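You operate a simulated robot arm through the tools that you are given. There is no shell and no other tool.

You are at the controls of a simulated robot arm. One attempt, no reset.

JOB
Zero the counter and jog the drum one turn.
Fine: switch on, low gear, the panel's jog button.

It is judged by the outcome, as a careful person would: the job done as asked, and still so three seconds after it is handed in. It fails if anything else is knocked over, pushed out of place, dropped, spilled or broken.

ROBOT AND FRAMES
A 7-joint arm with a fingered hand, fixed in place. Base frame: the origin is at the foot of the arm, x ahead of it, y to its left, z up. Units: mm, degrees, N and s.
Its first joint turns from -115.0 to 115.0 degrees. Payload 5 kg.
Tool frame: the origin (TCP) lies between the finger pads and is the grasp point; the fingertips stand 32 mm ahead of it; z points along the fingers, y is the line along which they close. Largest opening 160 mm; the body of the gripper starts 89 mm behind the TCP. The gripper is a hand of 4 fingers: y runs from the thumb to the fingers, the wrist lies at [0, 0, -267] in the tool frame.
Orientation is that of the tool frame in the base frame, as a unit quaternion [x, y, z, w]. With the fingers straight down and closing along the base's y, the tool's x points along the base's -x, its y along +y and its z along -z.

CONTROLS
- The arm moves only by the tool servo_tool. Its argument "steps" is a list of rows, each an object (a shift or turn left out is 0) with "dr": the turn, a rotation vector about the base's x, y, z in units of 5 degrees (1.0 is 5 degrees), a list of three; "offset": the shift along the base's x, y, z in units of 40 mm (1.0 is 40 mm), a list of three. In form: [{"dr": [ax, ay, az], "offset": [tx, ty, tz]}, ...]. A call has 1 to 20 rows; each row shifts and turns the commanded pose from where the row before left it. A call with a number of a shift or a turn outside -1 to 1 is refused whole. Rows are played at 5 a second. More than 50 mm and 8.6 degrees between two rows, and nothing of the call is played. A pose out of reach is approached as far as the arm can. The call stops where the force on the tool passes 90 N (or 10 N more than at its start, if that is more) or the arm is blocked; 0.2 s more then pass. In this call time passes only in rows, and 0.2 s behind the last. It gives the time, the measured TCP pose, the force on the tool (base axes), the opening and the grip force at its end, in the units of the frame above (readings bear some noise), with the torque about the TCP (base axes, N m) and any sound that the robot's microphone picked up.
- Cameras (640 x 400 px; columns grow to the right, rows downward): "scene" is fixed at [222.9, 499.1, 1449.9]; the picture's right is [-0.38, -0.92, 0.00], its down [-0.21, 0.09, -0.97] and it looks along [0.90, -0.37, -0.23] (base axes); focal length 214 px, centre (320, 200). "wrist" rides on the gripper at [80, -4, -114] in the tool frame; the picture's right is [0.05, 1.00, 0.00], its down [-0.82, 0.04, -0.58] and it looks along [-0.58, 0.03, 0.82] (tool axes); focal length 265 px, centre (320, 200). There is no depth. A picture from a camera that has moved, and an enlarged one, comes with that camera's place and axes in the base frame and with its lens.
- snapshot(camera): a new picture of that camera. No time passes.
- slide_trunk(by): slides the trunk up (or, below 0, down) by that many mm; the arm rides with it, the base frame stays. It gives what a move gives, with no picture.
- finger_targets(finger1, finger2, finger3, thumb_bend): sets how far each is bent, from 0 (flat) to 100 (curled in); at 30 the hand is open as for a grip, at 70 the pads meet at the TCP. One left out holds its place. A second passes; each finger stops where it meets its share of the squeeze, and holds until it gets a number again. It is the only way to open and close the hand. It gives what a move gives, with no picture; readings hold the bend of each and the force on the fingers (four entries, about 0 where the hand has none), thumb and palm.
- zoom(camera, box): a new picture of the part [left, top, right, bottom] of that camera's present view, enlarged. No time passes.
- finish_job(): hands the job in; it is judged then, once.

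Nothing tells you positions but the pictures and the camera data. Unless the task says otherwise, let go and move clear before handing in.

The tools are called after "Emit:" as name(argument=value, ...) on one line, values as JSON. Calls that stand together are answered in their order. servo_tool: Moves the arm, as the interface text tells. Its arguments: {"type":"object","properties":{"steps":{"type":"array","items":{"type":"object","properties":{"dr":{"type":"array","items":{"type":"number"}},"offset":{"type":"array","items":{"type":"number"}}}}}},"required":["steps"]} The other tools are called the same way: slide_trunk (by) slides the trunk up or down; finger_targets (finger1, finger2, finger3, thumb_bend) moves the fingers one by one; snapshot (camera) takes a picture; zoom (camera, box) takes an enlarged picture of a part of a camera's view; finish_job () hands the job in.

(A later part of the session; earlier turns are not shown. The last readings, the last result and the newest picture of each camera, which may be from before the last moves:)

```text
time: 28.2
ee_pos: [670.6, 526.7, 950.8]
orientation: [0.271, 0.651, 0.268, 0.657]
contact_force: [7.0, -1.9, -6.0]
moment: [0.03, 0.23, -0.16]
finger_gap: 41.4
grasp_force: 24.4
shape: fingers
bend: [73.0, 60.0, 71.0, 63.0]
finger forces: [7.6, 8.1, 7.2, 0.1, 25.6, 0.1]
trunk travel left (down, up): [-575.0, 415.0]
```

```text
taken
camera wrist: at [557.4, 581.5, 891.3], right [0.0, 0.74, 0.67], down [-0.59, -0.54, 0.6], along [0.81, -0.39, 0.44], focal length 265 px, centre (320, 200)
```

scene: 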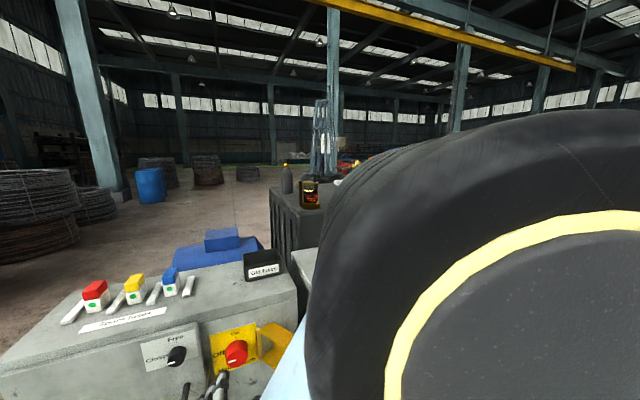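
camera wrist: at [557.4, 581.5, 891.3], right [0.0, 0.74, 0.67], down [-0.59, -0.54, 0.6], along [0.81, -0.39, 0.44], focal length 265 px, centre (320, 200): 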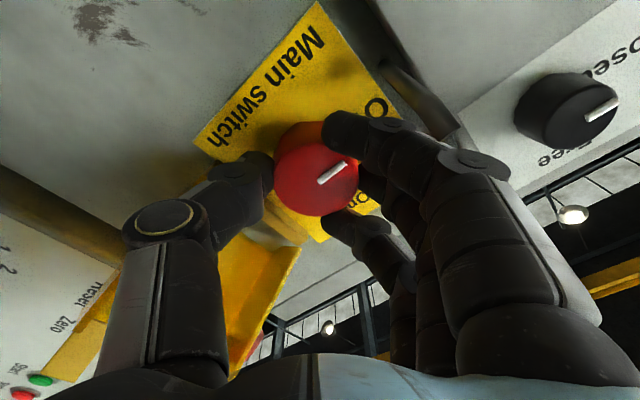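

I have a solid four-point grip at about 24 N. I'll turn a little first to confirm the knob follows.

Emit:
servo_tool(steps=[{"dr": [1, 0, 0]}, {"dr": [1, 0, 0]}, {"dr": [1, 0, 0]}, {"dr": [1, 0, 0]}])

Emit:
snapshot(camera="wrist")

Emit:
snapshot(camera="scene")

```text
time: 29.2
ee_pos: [670.5, 527.4, 953.6]
orientation: [0.383, 0.593, 0.378, 0.599]
contact_force: [13.4, -4.7, -5.7]
moment: [-0.01, 0.19, -0.09]
finger_gap: 40.8
grasp_force: 22.7
shape: fingers
bend: [73.0, 60.0, 71.0, 63.0]
finger forces: [6.7, 7.6, 7.9, 0.1, 24.6, 0.1]
trunk travel left (down, up): [-575.0, 415.0]
```

```text
taken
camera wrist: at [557.2, 598.7, 914.4], right [0.0, 0.47, 0.88], down [-0.59, -0.72, 0.38], along [0.81, -0.52, 0.27], focal length 265 px, centre (320, 200)
```

wrist: 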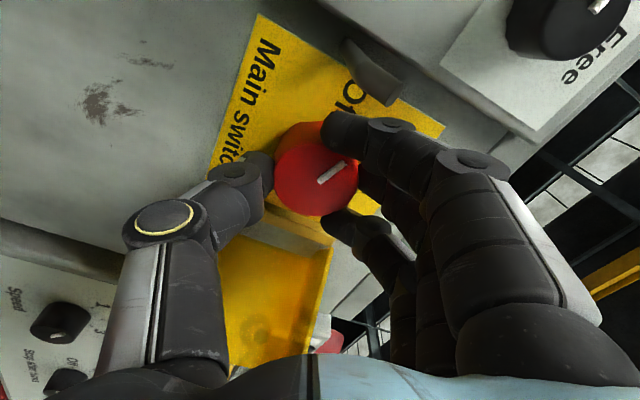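

```text
taken
```

scene: 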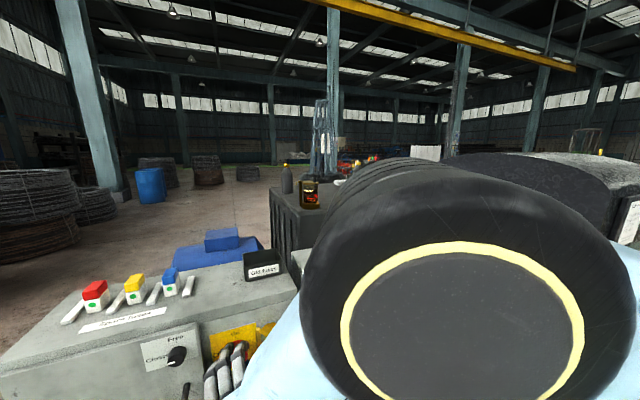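

The knob turns with the hand. I'll continue the rotation in stages, watching force and elbow clearance.

Emit:
servo_tool(steps=[{"dr": [1, 0, 0]}, {"dr": [1, 0, 0]}, {"dr": [1, 0, 0]}, {"dr": [1, 0, 0]}, {"dr": [1, 0, 0]}, {"dr": [1, 0, 0]}, {"dr": [1, 0, 0]}])

Emit:
snapshot(camera="wrist")

Emit:
snapshot(camera="scene")

```text
time: 30.8
ee_pos: [670.8, 527.4, 952.3]
orientation: [0.544, 0.451, 0.539, 0.458]
contact_force: [14.1, -15.3, -3.9]
moment: [-0.04, 0.02, -0.28]
finger_gap: 39.2
grasp_force: 24.6
shape: fingers
bend: [73.0, 60.0, 71.0, 63.0]
finger forces: [5.5, 8.2, 14.2, 0.1, 20.6, 0.0]
trunk travel left (down, up): [-575.0, 415.0]
```

```text
taken
camera wrist: at [557.1, 607.0, 962.5], right [0.0, -0.12, 0.99], down [-0.59, -0.8, -0.1], along [0.81, -0.58, -0.07], focal length 265 px, centre (320, 200)
```

wrist: 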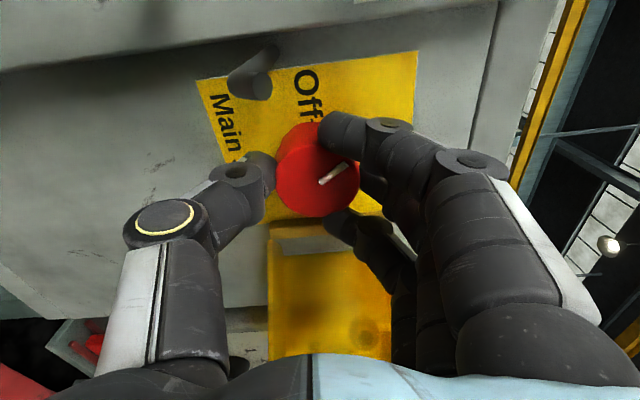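

```text
taken
```

scene: 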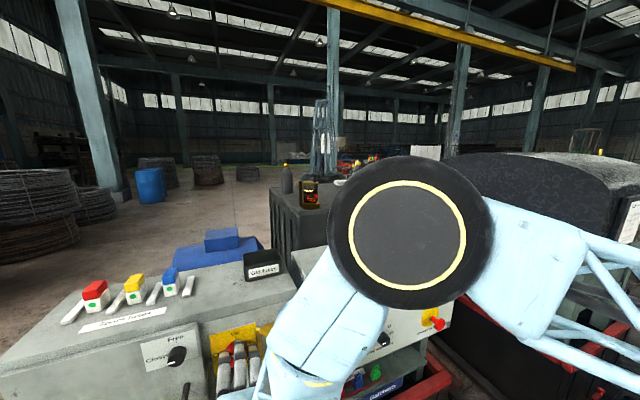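

The knob has turned about 55° and forces are modest. I'll turn the remaining 35°.

Emit:
servo_tool(steps=[{"dr": [1, 0, 0]}, {"dr": [1, 0, 0]}, {"dr": [1, 0, 0]}, {"dr": [1, 0, 0]}, {"dr": [1, 0, 0]}, {"dr": [1, 0, 0]}, {"dr": [1, 0, 0]}])

Emit:
snapshot(camera="wrist")

Emit:
snapshot(camera="scene")

```text
time: 32.4
ee_pos: [670.1, 526.1, 952.0]
orientation: [0.653, 0.284, 0.639, 0.291]
contact_force: [3.9, -17.9, -13.6]
moment: [0.01, 0.21, -0.44]
finger_gap: 37.1
grasp_force: 26.4
shape: fingers
bend: [74.0, 59.0, 71.0, 63.0]
finger forces: [4.3, 9.3, 20.4, 0.0, 19.1, 0.0]
out of reach, approached as far as the arm can: row 7
trunk travel left (down, up): [-575.0, 415.0]
```

```text
taken
camera wrist: at [558.1, 590.0, 1005.2], right [0.0, -0.63, 0.78], down [-0.59, -0.63, -0.51], along [0.8, -0.46, -0.37], focal length 265 px, centre (320, 200)
```

wrist: 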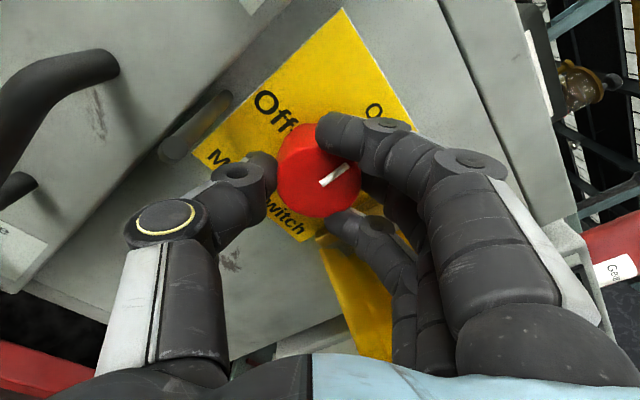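

```text
taken
```

scene: 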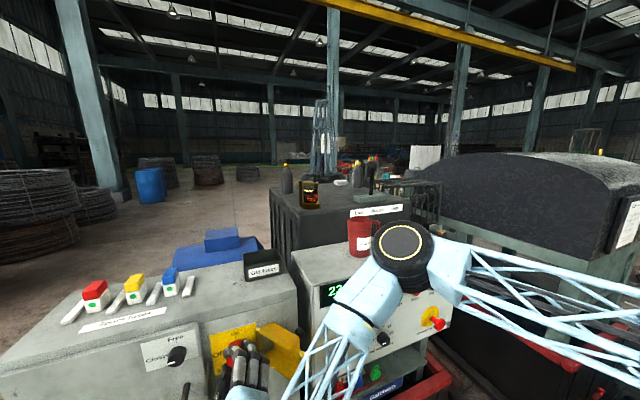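

The counter display has lit up, so the supply is on. I'll check the knob position and the display.

Emit:
zoom(camera="scene", box=[290, 230, 470, 350])

Emit:
zoom(camera="wrist", box=[180, 60, 440, 260])

Emit:
zoom(camera="scene", box=[180, 310, 320, 400])

```text
3.33 times, centred on (380, 290) of scene
camera zoom: at [222.9, 499.1, 1449.9], right [-0.38, -0.92, 0.0], down [-0.21, 0.09, -0.97], along [0.9, -0.37, -0.23], focal length 715 px, centre (120, -100)
```

zoom: 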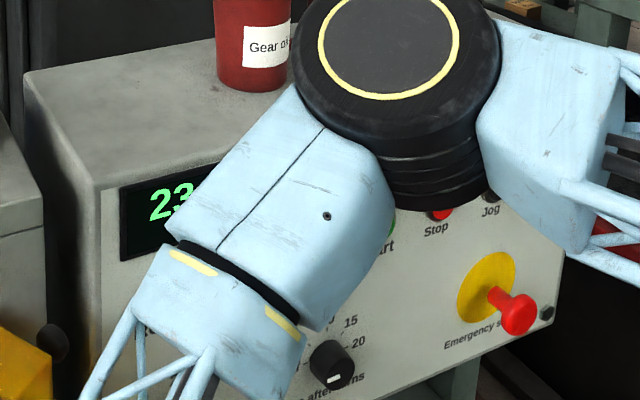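

```text
2.00 times, centred on (310, 160) of wrist
camera zoom: at [558.1, 590.0, 1005.2], right [0.0, -0.63, 0.78], down [-0.59, -0.63, -0.51], along [0.8, -0.46, -0.37], focal length 531 px, centre (340, 280)
```

zoom: 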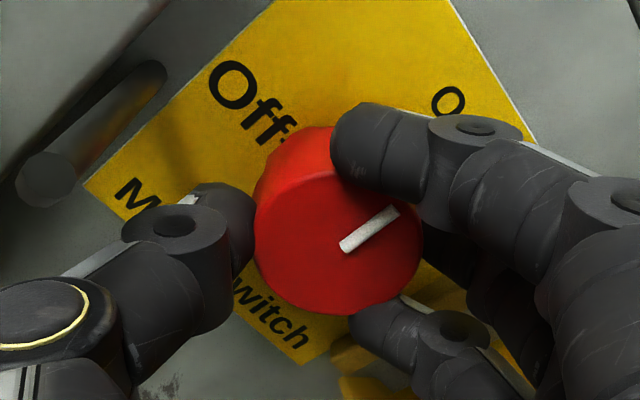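

```text
4.44 times, centred on (250, 355) of scene
camera zoom: at [222.9, 499.1, 1449.9], right [-0.38, -0.92, 0.0], down [-0.21, 0.09, -0.97], along [0.9, -0.37, -0.23], focal length 953 px, centre (631, -489)
```

zoom: 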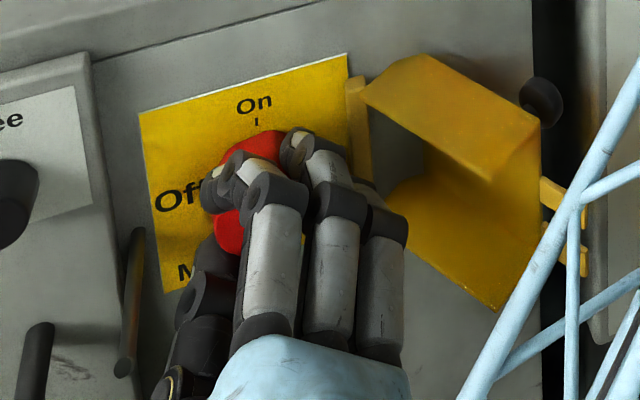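

The pointer stands straight up at On, the supply is live and the counter reads "23…". I'll ease the fingers open only slightly, since the hinge strip is near finger 3, and back straight out.

Emit:
finger_targets(finger1=60, finger2=54, finger3=61, thumb_bend=56)

Emit:
snapshot(camera="wrist")

```text
time: 33.4
ee_pos: [668.3, 526.7, 953.7]
orientation: [0.652, 0.285, 0.64, 0.291]
contact_force: [-0.9, 0.2, 0.4]
moment: [-0.02, 0.01, 0.03]
finger_gap: 59.7
grasp_force: 0.1
shape: fingers
bend: [60.0, 54.0, 61.0, 56.0]
finger forces: [0.0, 0.0, 0.1, 0.0, 0.1, 0.0]
trunk travel left (down, up): [-575.0, 415.0]
```

```text
taken
camera wrist: at [556.8, 591.3, 1006.0], right [0.0, -0.63, 0.78], down [-0.59, -0.63, -0.51], along [0.81, -0.46, -0.37], focal length 265 px, centre (320, 200)
```

wrist: 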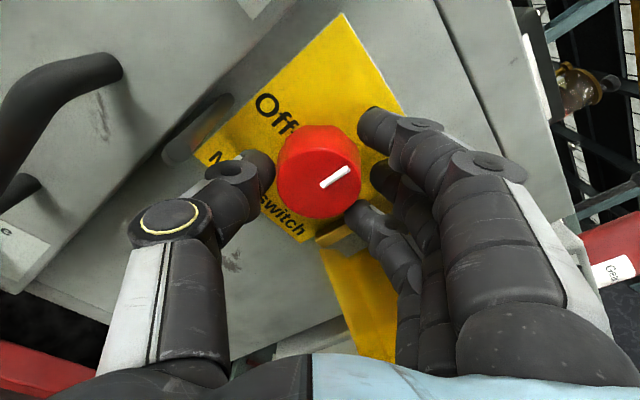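

It released cleanly and the pointer stays at On. I'll retract, then roll the wrist back.

Emit:
servo_tool(steps=[{"offset": [-0.6, 0, 0]}, {"offset": [-0.8, 0, 0]}])

Emit:
snapshot(camera="wrist")

Emit:
snapshot(camera="scene")

```text
time: 34.0
ee_pos: [627.6, 532.4, 952.2]
orientation: [0.652, 0.288, 0.639, 0.29]
contact_force: [-0.2, 0.6, 0.8]
moment: [0.0, 0.02, -0.01]
finger_gap: 59.9
grasp_force: 0.2
shape: fingers
bend: [60.0, 54.0, 61.0, 56.0]
finger forces: [0.0, 0.1, 0.0, 0.0, 0.2, 0.0]
out of reach, approached as far as the arm can: row 2
trunk travel left (down, up): [-575.0, 415.0]
```

```text
taken
camera wrist: at [516.3, 596.6, 1004.5], right [0.01, -0.63, 0.78], down [-0.59, -0.63, -0.5], along [0.81, -0.46, -0.38], focal length 265 px, centre (320, 200)
```

wrist: 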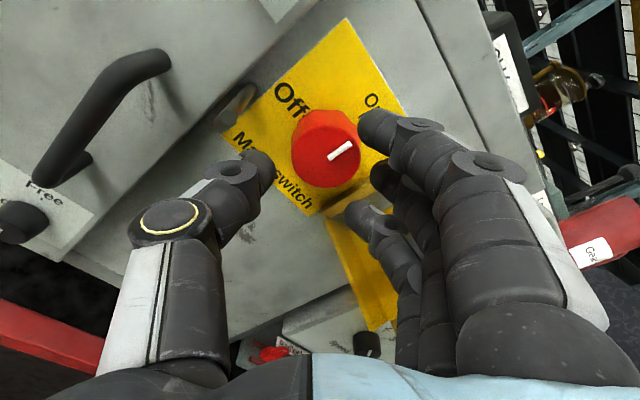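

```text
taken
```

scene: 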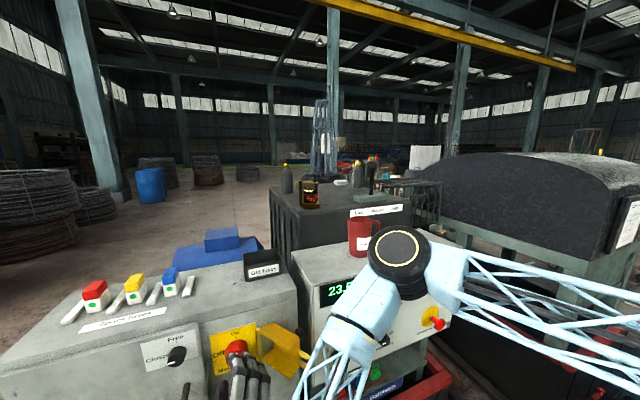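

The switch holds at On and the display reads about 23.x. I'll roll the wrist back toward level with the camera low, and move away from the cabinet.

Emit:
servo_tool(steps=[{"dr": [-1, 0, 0]}, {"dr": [-1, 0, 0]}, {"dr": [-1, 0, 0]}, {"dr": [-1, 0, 0], "offset": [-0.25, 0, 0]}, {"dr": [-1, 0, 0], "offset": [-0.25, 0, 0]}, {"dr": [-1, 0, 0], "offset": [-0.25, 0, 0]}, {"dr": [-1, 0, 0], "offset": [-0.25, 0, 0]}, {"dr": [-1, 0, 0], "offset": [-0.25, 0, 0]}, {"dr": [-1, 0, 0], "offset": [-0.25, 0, 0]}, {"dr": [-1, 0, 0], "offset": [0, 0, 0.3]}, {"dr": [-1, 0, 0], "offset": [0, 0, 0.3]}, {"dr": [-1, 0, 0], "offset": [0, 0, 0.5]}, {"dr": [-1, 0, 0], "offset": [0, 0, 0.5]}, {"dr": [-1, 0, 0], "offset": [0, 0, 0.5]}, {"dr": [-1, 0, 0], "offset": [0, 0, 0.5]}, {"dr": [-1, 0, 0], "offset": [0, 0, 0.5]}, {"dr": [-1, 0, 0], "offset": [0, 0, 0.5]}, {"dr": [-1, 0, 0], "offset": [0, 0, 0.5]}, {"dr": [-1, 0, 0], "offset": [0, 0, 0.5]}, {"dr": [-1, 0, 0], "offset": [0, 0, 0.5]}])

Emit:
snapshot(camera="scene")

Emit:
snapshot(camera="wrist")

```text
time: 38.2
ee_pos: [568.1, 533.9, 1157.8]
orientation: [0.196, 0.674, 0.193, 0.686]
contact_force: [-0.2, -0.5, 1.0]
moment: [-0.05, 0.01, 0.02]
finger_gap: 60.1
grasp_force: 0.1
shape: fingers
bend: [60.0, 54.0, 61.0, 56.0]
finger forces: [0.0, 0.0, 0.0, 0.0, 0.1, 0.0]
trunk travel left (down, up): [-575.0, 415.0]
```

```text
taken
```

scene: 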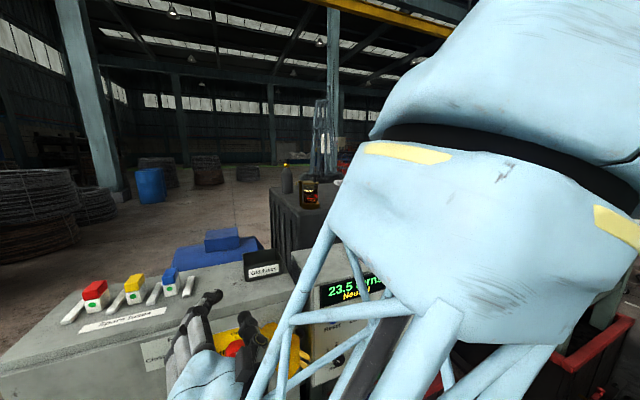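

```text
taken
camera wrist: at [455.2, 573.6, 1086.8], right [0.0, 0.88, 0.48], down [-0.59, -0.39, 0.71], along [0.81, -0.29, 0.52], focal length 265 px, centre (320, 200)
```

wrist: 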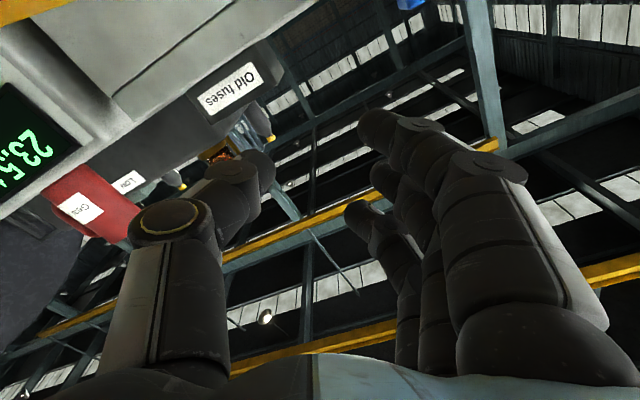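

The display now reads "23.5 turns / Neutral", so it also reports the gear. I'll go up and across to approach the lever from the front, at a height clear of the mug.

Emit:
servo_tool(steps=[{"dr": [-1, 0, 0], "offset": [0, 0, 1]}, {"dr": [-1, 0, 0], "offset": [0, 0, 1]}, {"dr": [-1, 0, 0], "offset": [0, 0, 1]}, {"dr": [-1, 0, 0], "offset": [0, 0, 1]}, {"dr": [-1, 0, 0], "offset": [0, 0, 1]}, {"dr": [-1, 0, 0], "offset": [0, 0, 1]}, {"dr": [-0.4, 0, 0], "offset": [0, 0, 0.8]}, {"offset": [0.3, -1, 0]}, {"offset": [0.3, -1, 0]}, {"offset": [0.3, -1, 0]}, {"offset": [0.3, -1, 0]}, {"offset": [0.3, -1, 0]}, {"offset": [0.3, -1, 0]}, {"offset": [0.3, -1, 0]}, {"offset": [0.3, -1, 0]}])

Emit:
snapshot(camera="scene")

Emit:
snapshot(camera="wrist")

```text
time: 41.4
ee_pos: [665.3, 211.3, 1426.3]
orientation: [0.0, 0.701, -0.001, 0.714]
contact_force: [-0.5, -1.1, 0.1]
moment: [0.02, -0.03, 0.02]
finger_gap: 60.0
grasp_force: 0.1
shape: fingers
bend: [60.0, 54.0, 61.0, 56.0]
finger forces: [0.0, 0.0, 0.0, 0.0, 0.0, 0.0]
trunk travel left (down, up): [-575.0, 415.0]
```

```text
taken
```

scene: 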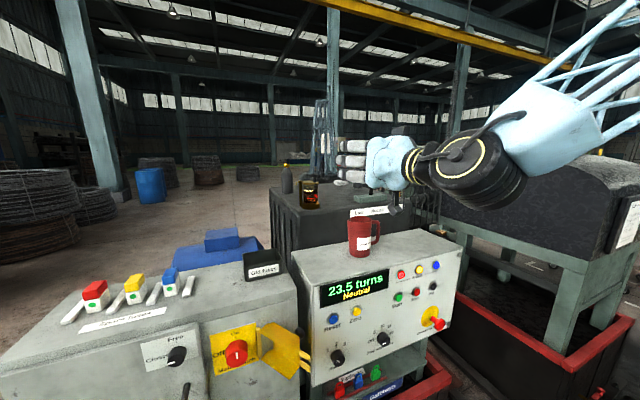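

```text
taken
camera wrist: at [551.8, 207.1, 1345.0], right [0.0, 1.0, -0.05], down [-0.59, 0.04, 0.8], along [0.81, 0.03, 0.59], focal length 265 px, centre (320, 200)
```

wrist: 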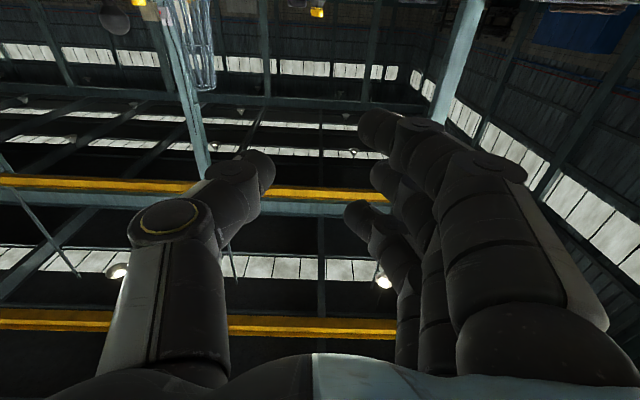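

The hand is clear and level above the panel. I'll zoom in on the display, supply lamps and main switch to confirm their state.

Emit:
zoom(camera="scene", box=[290, 230, 470, 400])

Emit:
zoom(camera="scene", box=[190, 300, 320, 400])

Emit:
zoom(camera="scene", box=[280, 120, 460, 260])

Emit:
zoom(camera="scene", box=[560, 180, 640, 280])

```text
2.35 times, centred on (380, 315) of scene
camera zoom: at [222.9, 499.1, 1449.9], right [-0.38, -0.92, 0.0], down [-0.21, 0.09, -0.97], along [0.9, -0.37, -0.23], focal length 505 px, centre (179, -71)
```

zoom: 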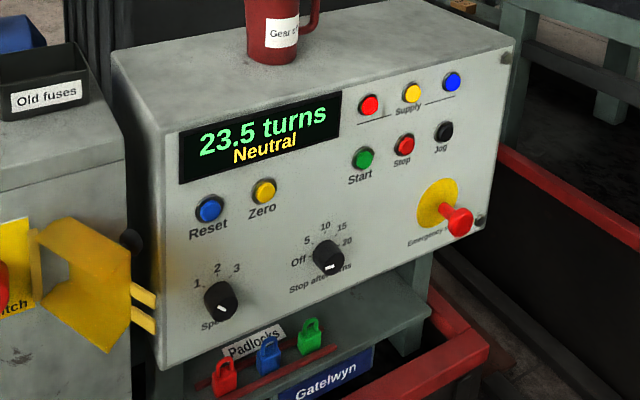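

```text
4.00 times, centred on (255, 350) of scene
camera zoom: at [222.9, 499.1, 1449.9], right [-0.38, -0.92, 0.0], down [-0.21, 0.09, -0.97], along [0.9, -0.37, -0.23], focal length 858 px, centre (580, -400)
```

zoom: 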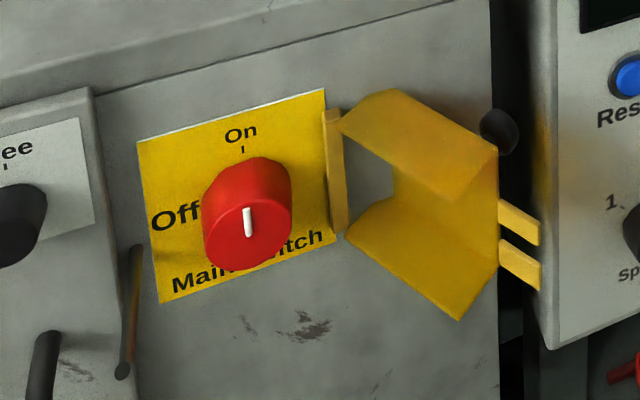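

```text
2.86 times, centred on (370, 190) of scene
camera zoom: at [222.9, 499.1, 1449.9], right [-0.38, -0.92, 0.0], down [-0.21, 0.09, -0.97], along [0.9, -0.37, -0.23], focal length 613 px, centre (177, 229)
```

zoom: 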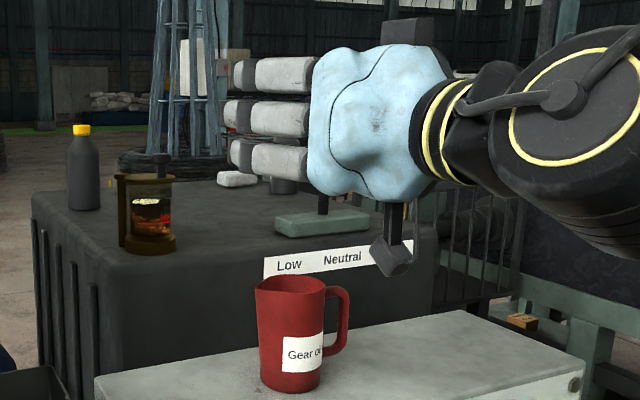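

```text
4.00 times, centred on (600, 230) of scene
camera zoom: at [222.9, 499.1, 1449.9], right [-0.38, -0.92, 0.0], down [-0.21, 0.09, -0.97], along [0.9, -0.37, -0.23], focal length 858 px, centre (-800, 80)
```

zoom: 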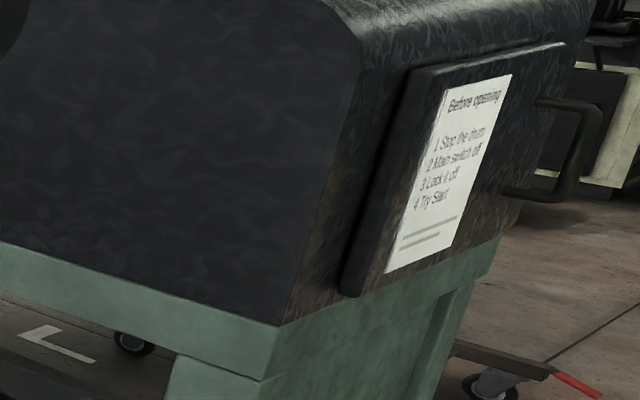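

The main switch is On, all three supply lamps are lit, the E-stop is out and Speed is at 1. "Stop after" is Off and the drum hood is closed. Now I'll line up in front of the gear lever and open the hand to straddle it.

Emit:
servo_tool(steps=[{"offset": [0.49, -0.92, 0]}, {"offset": [0.49, -0.92, 0]}, {"offset": [0.49, -0.92, 0]}, {"offset": [0.49, -0.92, 0]}, {"offset": [0.49, -0.92, 0]}, {"offset": [0.49, -0.92, 0]}, {"offset": [0.49, -0.92, 0]}, {"offset": [0.49, -0.92, 0]}, {"offset": [0.49, -0.92, 0]}, {"offset": [0.49, -0.95, 0]}])

Emit:
finger_targets(finger1=42, finger2=42, finger3=42, thumb_bend=42)

Emit:
snapshot(camera="scene")

Emit:
snapshot(camera="wrist")

```text
time: 43.8
ee_pos: [820.0, 145.7, 1450.9]
orientation: [-0.139, 0.674, 0.068, 0.722]
contact_force: [0.3, -0.1, -0.9]
moment: [0.03, 0.0, 0.03]
finger_gap: 60.9
grasp_force: 0.0
shape: fingers
bend: [60.0, 54.0, 61.0, 56.0]
finger forces: [0.0, 0.1, 0.0, 0.0, 0.1, 0.0]
out of reach, approached as far as the arm can: row 4, 5
trunk travel left (down, up): [-575.0, 415.0]
stopped in row 10: the arm was blocked; the commanded pose is now the measured one
```

```text
time: 44.8
ee_pos: [821.9, 141.1, 1449.1]
orientation: [-0.137, 0.676, 0.067, 0.721]
contact_force: [-0.6, 0.6, 0.1]
moment: [0.01, -0.04, 0.01]
finger_gap: 122.8
grasp_force: 0.1
shape: fingers
bend: [42.0, 42.0, 42.0, 42.0]
finger forces: [0.0, 0.1, 0.0, 0.0, 0.1, 0.1]
trunk travel left (down, up): [-575.0, 415.0]
```

```text
taken
```

scene: 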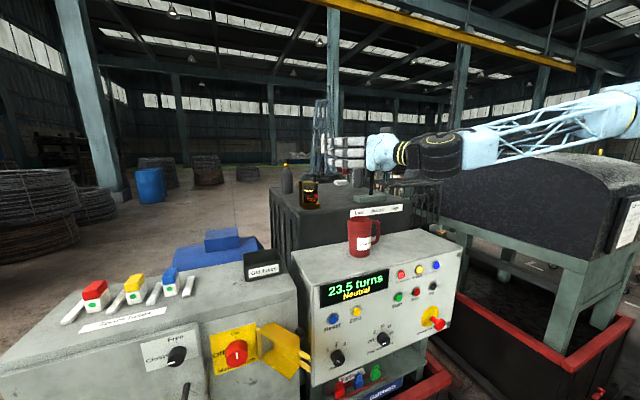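

```text
taken
camera wrist: at [721.0, 97.9, 1364.8], right [-0.28, 0.95, -0.16], down [-0.63, -0.05, 0.78], along [0.73, 0.31, 0.61], focal length 265 px, centre (320, 200)
```

wrist: 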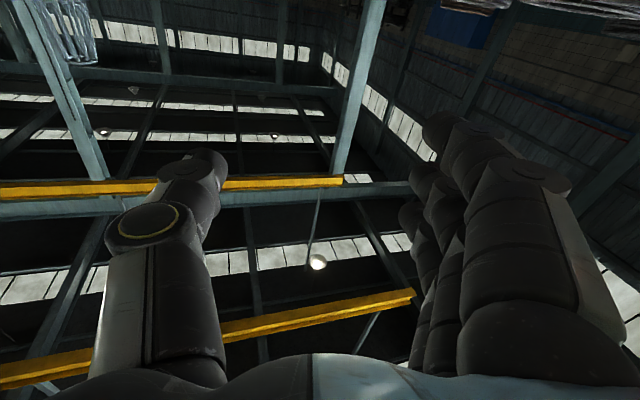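

The wrist was too folded there and hit a joint limit with the hand yawed. I'll go up and forward first, since extending the arm unfolds the elbow. That passes over the oiler (top ≈1340) before I move right.

Emit:
servo_tool(steps=[{"offset": [0.5, 0, 0.8]}, {"offset": [0.9, 0, 0.4], "dr": [0.1, 0, -0.3]}, {"offset": [0.9, 0, 0.2], "dr": [0.2, 0, -0.5]}, {"offset": [0.9, 0, 0], "dr": [0.2, 0, -0.6]}, {"offset": [0.9, 0, 0], "dr": [0.2, 0, -0.6]}, {"offset": [0.9, 0, 0], "dr": [0.2, 0, -0.6]}])

Emit:
snapshot(camera="scene")

Emit:
snapshot(camera="wrist")

```text
time: 46.2
ee_pos: [1025.1, 143.3, 1506.6]
orientation: [-0.032, 0.684, 0.011, 0.729]
contact_force: [0.5, 0.2, -0.1]
moment: [0.0, 0.01, 0.01]
finger_gap: 122.7
grasp_force: 0.1
shape: fingers
bend: [42.0, 42.0, 42.0, 42.0]
finger forces: [0.0, 0.0, 0.1, 0.0, 0.1, 0.0]
trunk travel left (down, up): [-575.0, 415.0]
```

```text
taken
```

scene: 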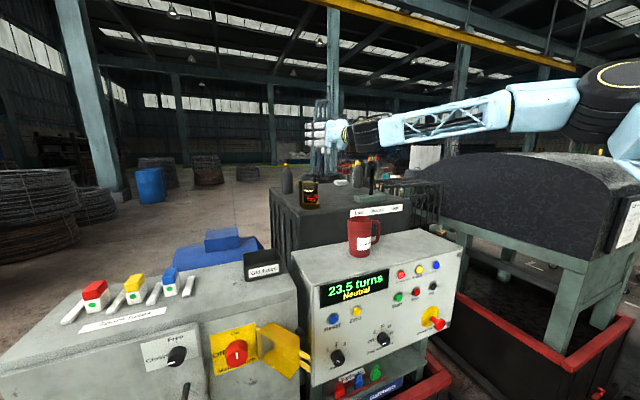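

```text
taken
camera wrist: at [916.5, 129.5, 1420.1], right [-0.06, 1.0, -0.08], down [-0.63, 0.03, 0.78], along [0.77, 0.09, 0.63], focal length 265 px, centre (320, 200)
```

wrist: 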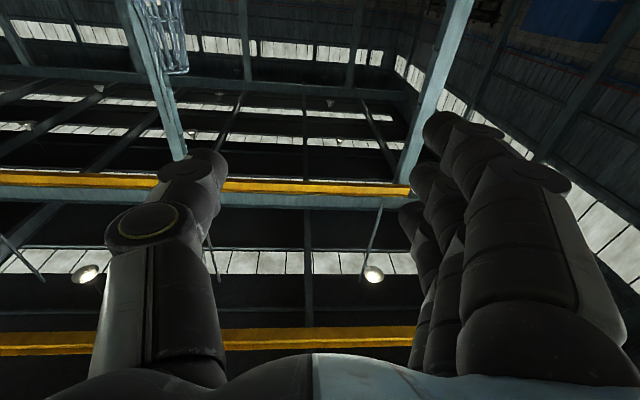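

That worked; the arm is extended over the gearbox with the hand nearly level. Now I'll move right to above the lever and level out fully.

Emit:
servo_tool(steps=[{"offset": [0.2, -0.9, 0], "dr": [0.36, 0.7, -0.7]}, {"offset": [0.2, -0.95, 0]}, {"offset": [0.2, -0.95, 0]}, {"offset": [0.2, -0.95, 0]}, {"offset": [0, -0.95, 0]}, {"offset": [0, -0.95, 0]}, {"offset": [0, -0.95, 0]}, {"offset": [0, -0.93, 0]}])

Emit:
snapshot(camera="scene")

Emit:
snapshot(camera="wrist")

```text
time: 48.0
ee_pos: [1054.8, -163.9, 1501.8]
orientation: [0.002, 0.706, 0.002, 0.708]
contact_force: [-0.3, -1.0, -0.4]
moment: [-0.03, -0.04, 0.03]
finger_gap: 122.8
grasp_force: 0.1
shape: fingers
bend: [42.0, 42.0, 42.0, 42.0]
finger forces: [0.0, 0.0, 0.0, 0.1, 0.0, 0.1]
trunk travel left (down, up): [-575.0, 415.0]
```

```text
taken
```

scene: 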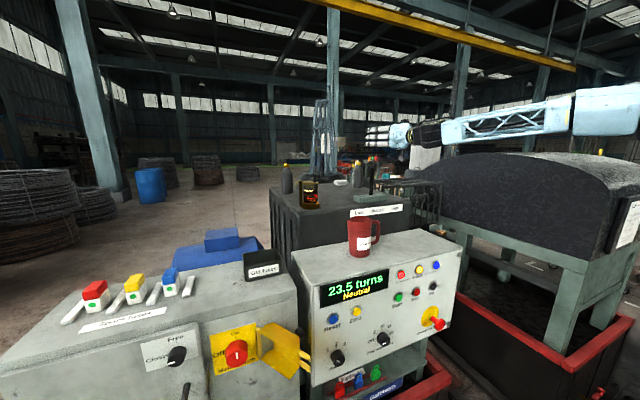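

```text
taken
camera wrist: at [939.8, -166.8, 1422.4], right [0.0, 1.0, -0.05], down [-0.58, 0.04, 0.81], along [0.81, 0.03, 0.58], focal length 265 px, centre (320, 200)
```

wrist: 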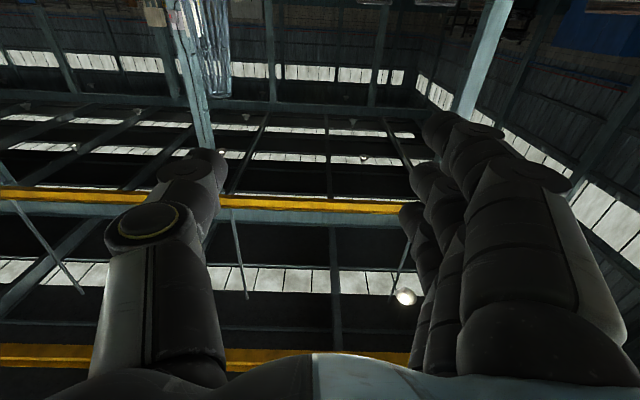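

I'm above and just short of the lever. I'll back off slightly and descend to lever height so the wrist camera can see it before I straddle it.

Emit:
servo_tool(steps=[{"offset": [-0.7, 0, -0.7]}, {"offset": [0, 0, -1]}, {"offset": [0, 0, -1]}, {"offset": [0, 0, -0.6]}])

Emit:
snapshot(camera="wrist")

Emit:
zoom(camera="scene", box=[290, 110, 490, 260])

```text
time: 49.0
ee_pos: [1027.6, -160.8, 1372.1]
orientation: [0.0, 0.705, 0.002, 0.709]
contact_force: [0.4, 0.6, 0.4]
moment: [0.02, 0.05, 0.04]
finger_gap: 123.0
grasp_force: 0.1
shape: fingers
bend: [42.0, 42.0, 42.0, 42.0]
finger forces: [0.1, 0.1, 0.0, 0.0, 0.0, 0.1]
trunk travel left (down, up): [-575.0, 415.0]
```

```text
taken
camera wrist: at [913.6, -164.2, 1292.8], right [0.0, 1.0, -0.05], down [-0.58, 0.04, 0.81], along [0.81, 0.03, 0.58], focal length 265 px, centre (320, 200)
```

wrist: 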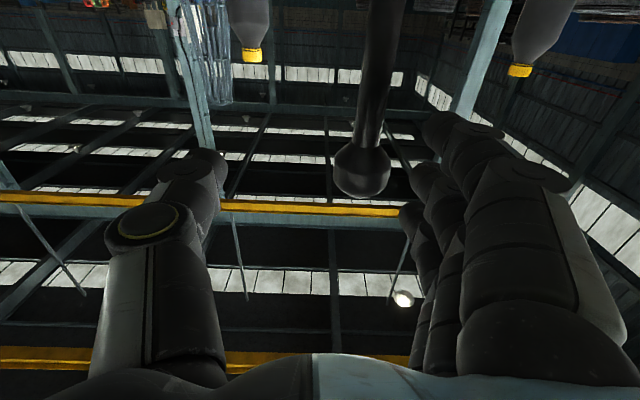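

```text
2.67 times, centred on (390, 185) of scene
camera zoom: at [222.9, 499.1, 1449.9], right [-0.38, -0.92, 0.0], down [-0.21, 0.09, -0.97], along [0.9, -0.37, -0.23], focal length 572 px, centre (133, 240)
```

zoom: 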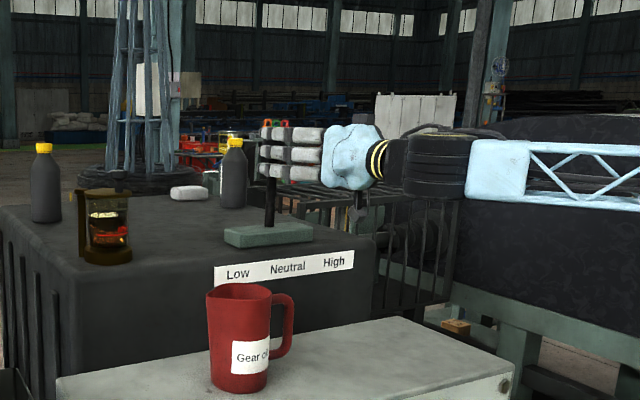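

Re-triangulating from this view puts the lever ball at about (1085, -130, 1384), radius ~20. That's closer than my first estimate, but still between my thumb and fingers. I'll centre on it sideways, then move in around the shaft.

Emit:
servo_tool(steps=[{"offset": [-0.3, 0.4, 0]}, {"offset": [0, 0.38, -0.3]}])

Emit:
snapshot(camera="wrist")

Emit:
zoom(camera="scene", box=[330, 130, 430, 220])

```text
time: 49.6
ee_pos: [1014.4, -128.2, 1359.0]
orientation: [0.002, 0.706, 0.002, 0.709]
contact_force: [0.4, 0.3, 0.3]
moment: [0.02, 0.0, -0.03]
finger_gap: 122.7
grasp_force: 0.1
shape: fingers
bend: [42.0, 42.0, 42.0, 42.0]
finger forces: [0.0, 0.0, 0.1, 0.1, 0.0, 0.1]
trunk travel left (down, up): [-575.0, 415.0]
```

```text
taken
camera wrist: at [900.8, -132.3, 1279.9], right [0.0, 1.0, -0.05], down [-0.58, 0.04, 0.81], along [0.81, 0.03, 0.58], focal length 265 px, centre (320, 200)
```

wrist: 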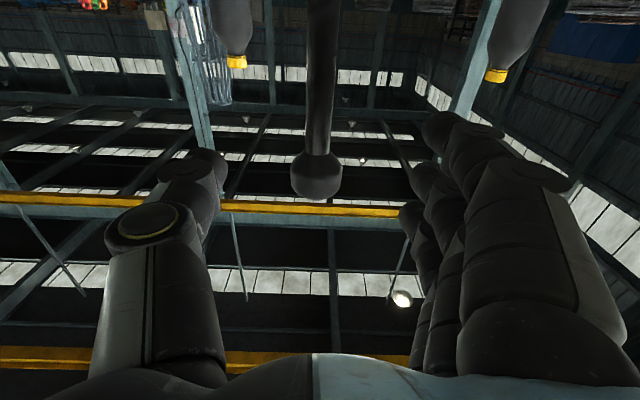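

```text
4.44 times, centred on (380, 175) of scene
camera zoom: at [222.9, 499.1, 1449.9], right [-0.38, -0.92, 0.0], down [-0.21, 0.09, -0.97], along [0.9, -0.37, -0.23], focal length 953 px, centre (53, 311)
```

zoom: 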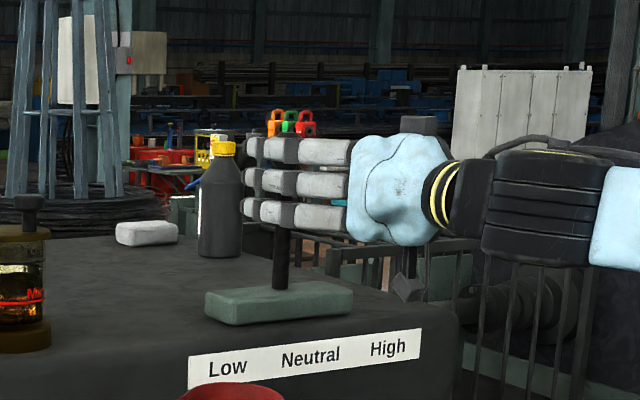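

The lever sits dead centre between thumb and fingers. I'll move in along +x so the shaft is at the grasp point.

Emit:
servo_tool(steps=[{"offset": [0.6, 0, 0]}, {"offset": [0.6, 0, 0]}, {"offset": [0.5, -0.05, 0]}])

Emit:
snapshot(camera="wrist")

Emit:
zoom(camera="scene", box=[330, 130, 430, 220])

```text
time: 50.4
ee_pos: [1083.5, -129.3, 1360.5]
orientation: [0.0, 0.706, 0.002, 0.708]
contact_force: [-0.1, -0.4, 0.0]
moment: [-0.02, -0.01, -0.01]
finger_gap: 122.9
grasp_force: 0.1
shape: fingers
bend: [42.0, 42.0, 42.0, 42.0]
finger forces: [0.1, 0.1, 0.1, 0.1, 0.0, 0.0]
trunk travel left (down, up): [-575.0, 415.0]
```

```text
taken
camera wrist: at [969.2, -133.5, 1280.2], right [0.0, 1.0, -0.05], down [-0.58, 0.04, 0.81], along [0.81, 0.03, 0.58], focal length 265 px, centre (320, 200)
```

wrist: 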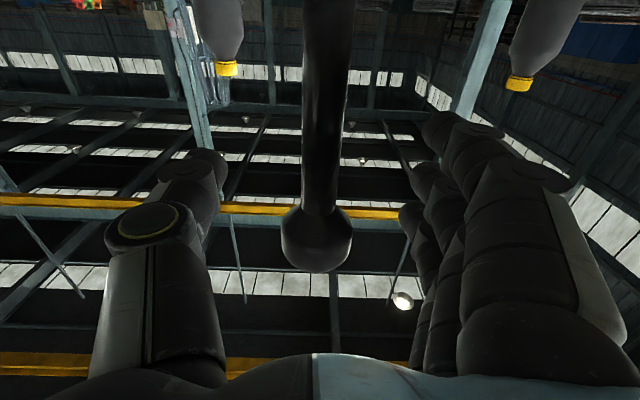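

```text
4.44 times, centred on (380, 175) of scene
camera zoom: at [222.9, 499.1, 1449.9], right [-0.38, -0.92, 0.0], down [-0.21, 0.09, -0.97], along [0.9, -0.37, -0.23], focal length 953 px, centre (53, 311)
```

zoom: 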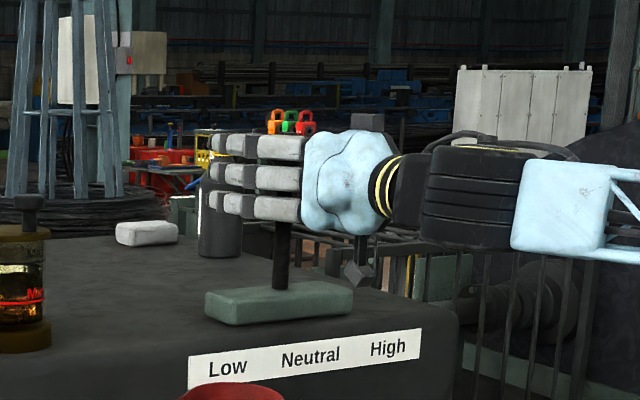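

The shaft is centred in the hand. I'll narrow the gap around it, then push gently toward Low (+y).

Emit:
finger_targets(finger1=54, finger2=54, finger3=54, thumb_bend=60)

Emit:
servo_tool(steps=[{"offset": [0, 0.25, 0]}, {"offset": [0, 0.25, 0]}, {"offset": [0, 0.25, 0]}])

Emit:
snapshot(camera="wrist")

Emit:
snapshot(camera="scene")

```text
time: 51.4
ee_pos: [1082.0, -129.6, 1359.7]
orientation: [0.002, 0.706, 0.001, 0.708]
contact_force: [-0.2, 0.3, 0.1]
moment: [0.01, 0.01, 0.01]
finger_gap: 65.1
grasp_force: 0.1
shape: fingers
bend: [54.0, 54.0, 54.0, 60.0]
finger forces: [0.0, 0.0, 0.0, 0.1, 0.0, 0.1]
trunk travel left (down, up): [-575.0, 415.0]
```

```text
time: 52.2
ee_pos: [1083.3, -101.9, 1361.6]
orientation: [0.002, 0.706, 0.001, 0.708]
contact_force: [0.1, -2.9, -0.9]
moment: [0.05, 0.01, 0.01]
finger_gap: 67.5
grasp_force: 1.5
shape: fingers
bend: [54.0, 54.0, 54.0, 59.0]
finger forces: [0.0, 0.1, 0.1, 0.0, 2.9, 0.0]
trunk travel left (down, up): [-575.0, 415.0]
```

```text
taken
camera wrist: at [969.5, -104.6, 1281.6], right [0.0, 1.0, -0.05], down [-0.58, 0.04, 0.81], along [0.81, 0.03, 0.58], focal length 265 px, centre (320, 200)
```

wrist: 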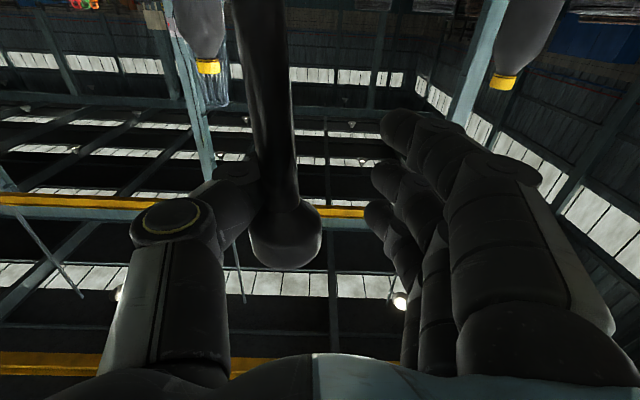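

```text
taken
```

scene: 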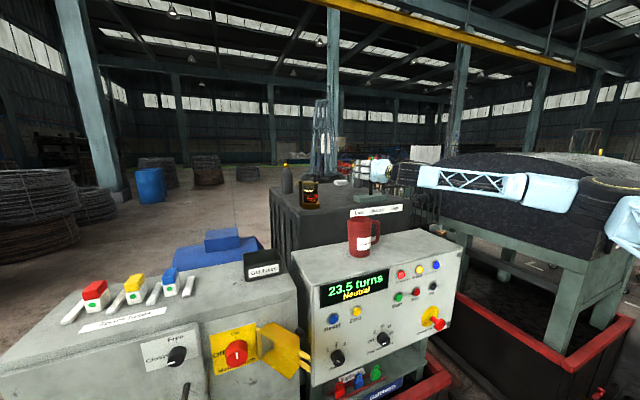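

The thumb is pushing the lever with only about 3 N. The gear still reads Neutral, so I'll keep going.

Emit:
servo_tool(steps=[{"offset": [0, 0.25, 0]}, {"offset": [0, 0.25, 0]}, {"offset": [0, 0.25, 0]}])

Emit:
zoom(camera="scene", box=[290, 130, 450, 310])

Emit:
snapshot(camera="wrist")

```text
time: 53.0
ee_pos: [1083.1, -68.8, 1361.1]
orientation: [0.001, 0.706, 0.001, 0.708]
contact_force: [0.8, -0.8, -1.0]
moment: [0.05, 0.03, 0.03]
finger_gap: 65.9
grasp_force: 0.6
shape: fingers
bend: [54.0, 54.0, 54.0, 60.0]
finger forces: [0.1, 0.0, 0.0, 0.0, 1.2, 0.0]
trunk travel left (down, up): [-575.0, 415.0]
```

```text
2.22 times, centred on (370, 220) of scene
camera zoom: at [222.9, 499.1, 1449.9], right [-0.38, -0.92, 0.0], down [-0.21, 0.09, -0.97], along [0.9, -0.37, -0.23], focal length 477 px, centre (209, 156)
```

zoom: 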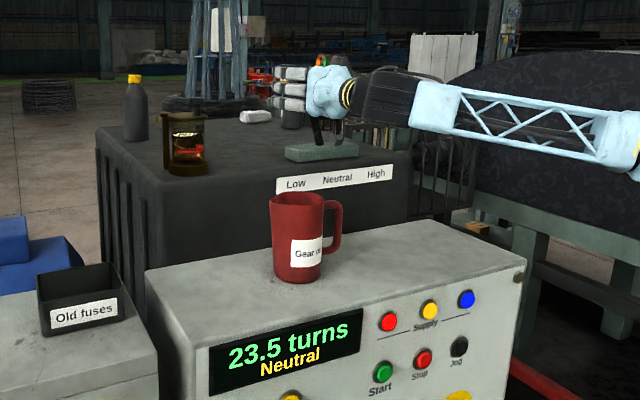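

```text
taken
camera wrist: at [970.0, -72.7, 1281.2], right [0.0, 1.0, -0.05], down [-0.58, 0.04, 0.81], along [0.81, 0.03, 0.58], focal length 265 px, centre (320, 200)
```

wrist: 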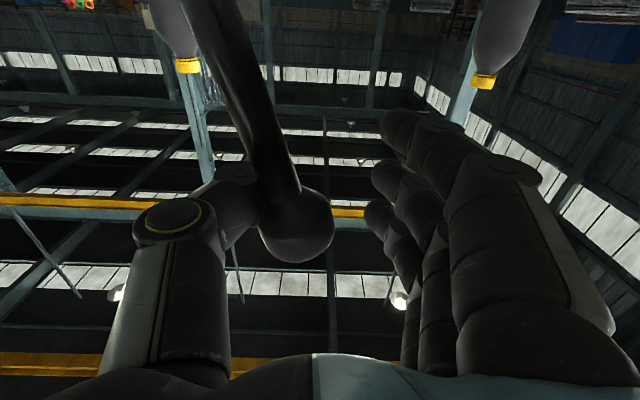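

The lever is tilting toward Low and the force has dropped, so it may be past the detent hump. I'll push a bit further and check the display.

Emit:
servo_tool(steps=[{"offset": [0, 0.25, 0]}, {"offset": [0, 0.25, 0]}])

Emit:
zoom(camera="scene", box=[290, 130, 450, 310])

Emit:
snapshot(camera="wrist")

```text
time: 53.6
ee_pos: [1082.7, -50.1, 1360.3]
orientation: [0.0, 0.707, 0.002, 0.707]
contact_force: [0.2, 0.1, 0.5]
moment: [-0.02, -0.01, 0.03]
finger_gap: 65.0
grasp_force: 0.0
shape: fingers
bend: [54.0, 54.0, 54.0, 60.0]
finger forces: [0.1, 0.1, 0.1, 0.0, 0.0, 0.0]
trunk travel left (down, up): [-575.0, 415.0]
```

```text
2.22 times, centred on (370, 220) of scene
camera zoom: at [222.9, 499.1, 1449.9], right [-0.38, -0.92, 0.0], down [-0.21, 0.09, -0.97], along [0.9, -0.37, -0.23], focal length 477 px, centre (209, 156)
```

zoom: 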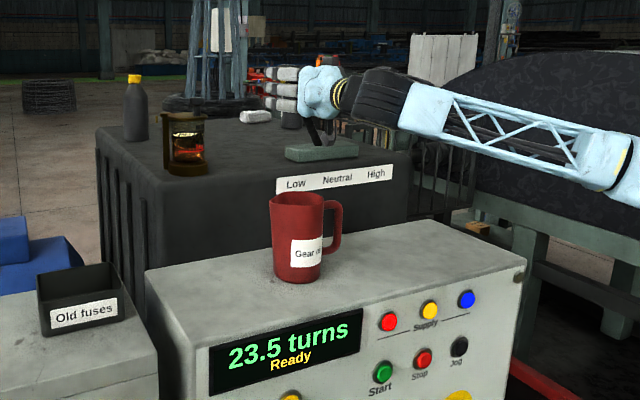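

```text
taken
camera wrist: at [970.1, -53.8, 1281.2], right [0.0, 1.0, -0.05], down [-0.58, 0.04, 0.82], along [0.82, 0.03, 0.58], focal length 265 px, centre (320, 200)
```

wrist: 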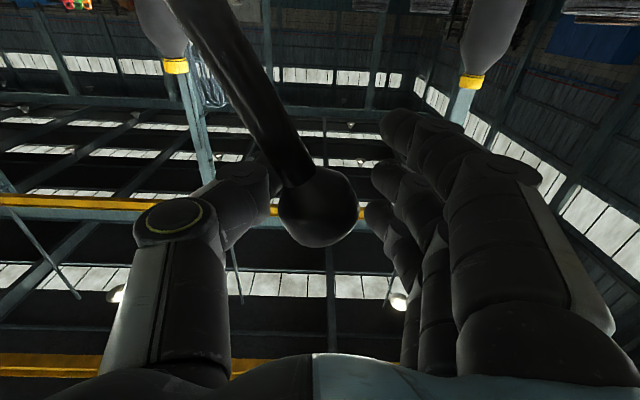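

The display now says "Ready": the lever dropped into Low and is no longer touching my thumb. I'll open the hand and back straight out, leaving it there.

Emit:
finger_targets(finger1=40, finger2=40, finger3=40, thumb_bend=40)

Emit:
servo_tool(steps=[{"offset": [-0.7, 0, 0]}, {"offset": [-0.9, 0, 0]}, {"offset": [-0.9, 0, 0.3]}, {"offset": [-0.5, 0, 1]}, {"offset": [0, 0, 1]}])

Emit:
snapshot(camera="scene")

Emit:
snapshot(camera="wrist")

```text
time: 54.6
ee_pos: [1083.7, -50.7, 1360.9]
orientation: [0.002, 0.707, 0.001, 0.707]
contact_force: [0.0, 0.1, 0.0]
moment: [-0.05, -0.03, 0.02]
finger_gap: 130.5
grasp_force: 0.1
shape: fingers
bend: [40.0, 40.0, 40.0, 40.0]
finger forces: [0.0, 0.0, 0.0, 0.0, 0.1, 0.0]
trunk travel left (down, up): [-575.0, 415.0]
```

```text
time: 55.8
ee_pos: [1001.7, -62.0, 1449.8]
orientation: [0.0, 0.706, 0.002, 0.708]
contact_force: [-0.1, -1.2, -0.7]
moment: [0.0, -0.01, -0.01]
finger_gap: 130.3
grasp_force: 0.1
shape: fingers
bend: [40.0, 40.0, 40.0, 40.0]
finger forces: [0.1, 0.0, 0.0, 0.1, 0.1, 0.1]
out of reach, approached as far as the arm can: row 1, 2
trunk travel left (down, up): [-575.0, 415.0]
```

```text
taken
```

scene: 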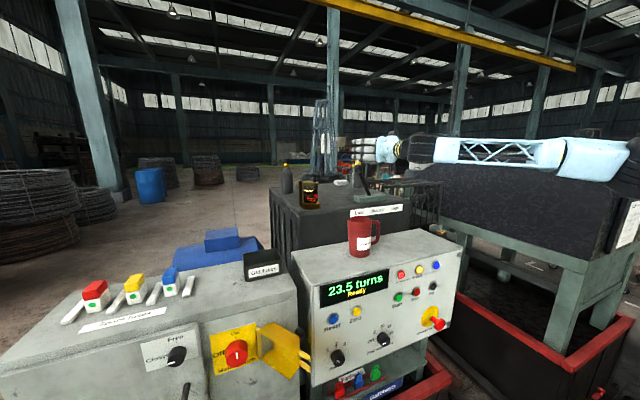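

```text
taken
camera wrist: at [888.9, -66.4, 1370.0], right [0.0, 1.0, -0.05], down [-0.58, 0.04, 0.81], along [0.81, 0.03, 0.58], focal length 265 px, centre (320, 200)
```

wrist: 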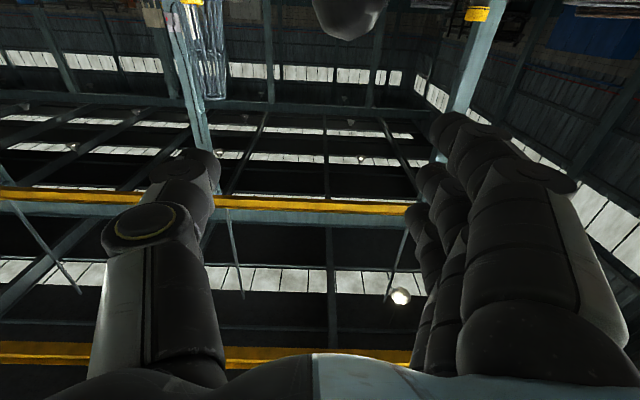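

The lever is tilted to Low and I'm clear of it with nothing disturbed. I'll confirm with a zoom, then go back out the way I came.

Emit:
zoom(camera="scene", box=[290, 130, 450, 310])

Emit:
servo_tool(steps=[{"offset": [0, 0.5, 0.8]}, {"offset": [0, 0.9, 0.4]}, {"offset": [0, 0.9, 0]}, {"offset": [0, 0.9, 0]}, {"offset": [0, 0.9, 0]}, {"offset": [0, 0.9, 0]}])

Emit:
snapshot(camera="scene")

```text
2.22 times, centred on (370, 220) of scene
camera zoom: at [222.9, 499.1, 1449.9], right [-0.38, -0.92, 0.0], down [-0.21, 0.09, -0.97], along [0.9, -0.37, -0.23], focal length 477 px, centre (209, 156)
```

zoom: 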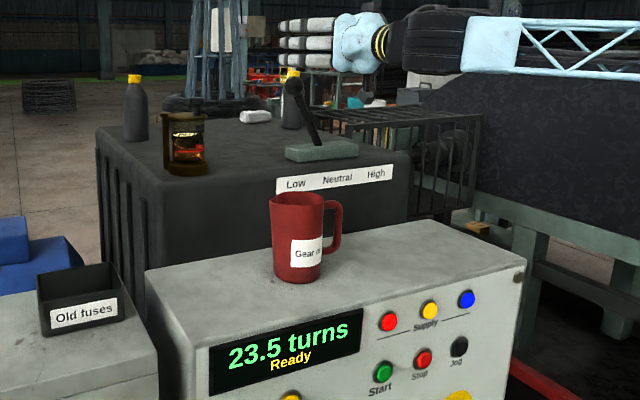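

```text
time: 57.2
ee_pos: [1003.9, 142.0, 1498.6]
orientation: [0.0, 0.706, 0.0, 0.708]
contact_force: [-1.2, 0.3, -0.5]
moment: [0.0, 0.01, -0.03]
finger_gap: 130.6
grasp_force: 0.1
shape: fingers
bend: [40.0, 40.0, 40.0, 40.0]
finger forces: [0.1, 0.0, 0.0, 0.0, 0.0, 0.1]
trunk travel left (down, up): [-575.0, 415.0]
```

```text
taken
```

scene: 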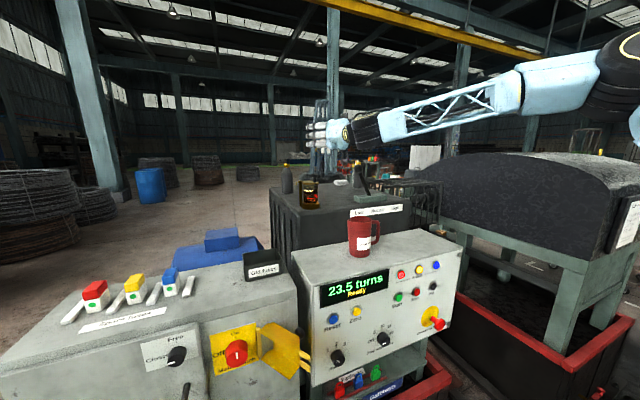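

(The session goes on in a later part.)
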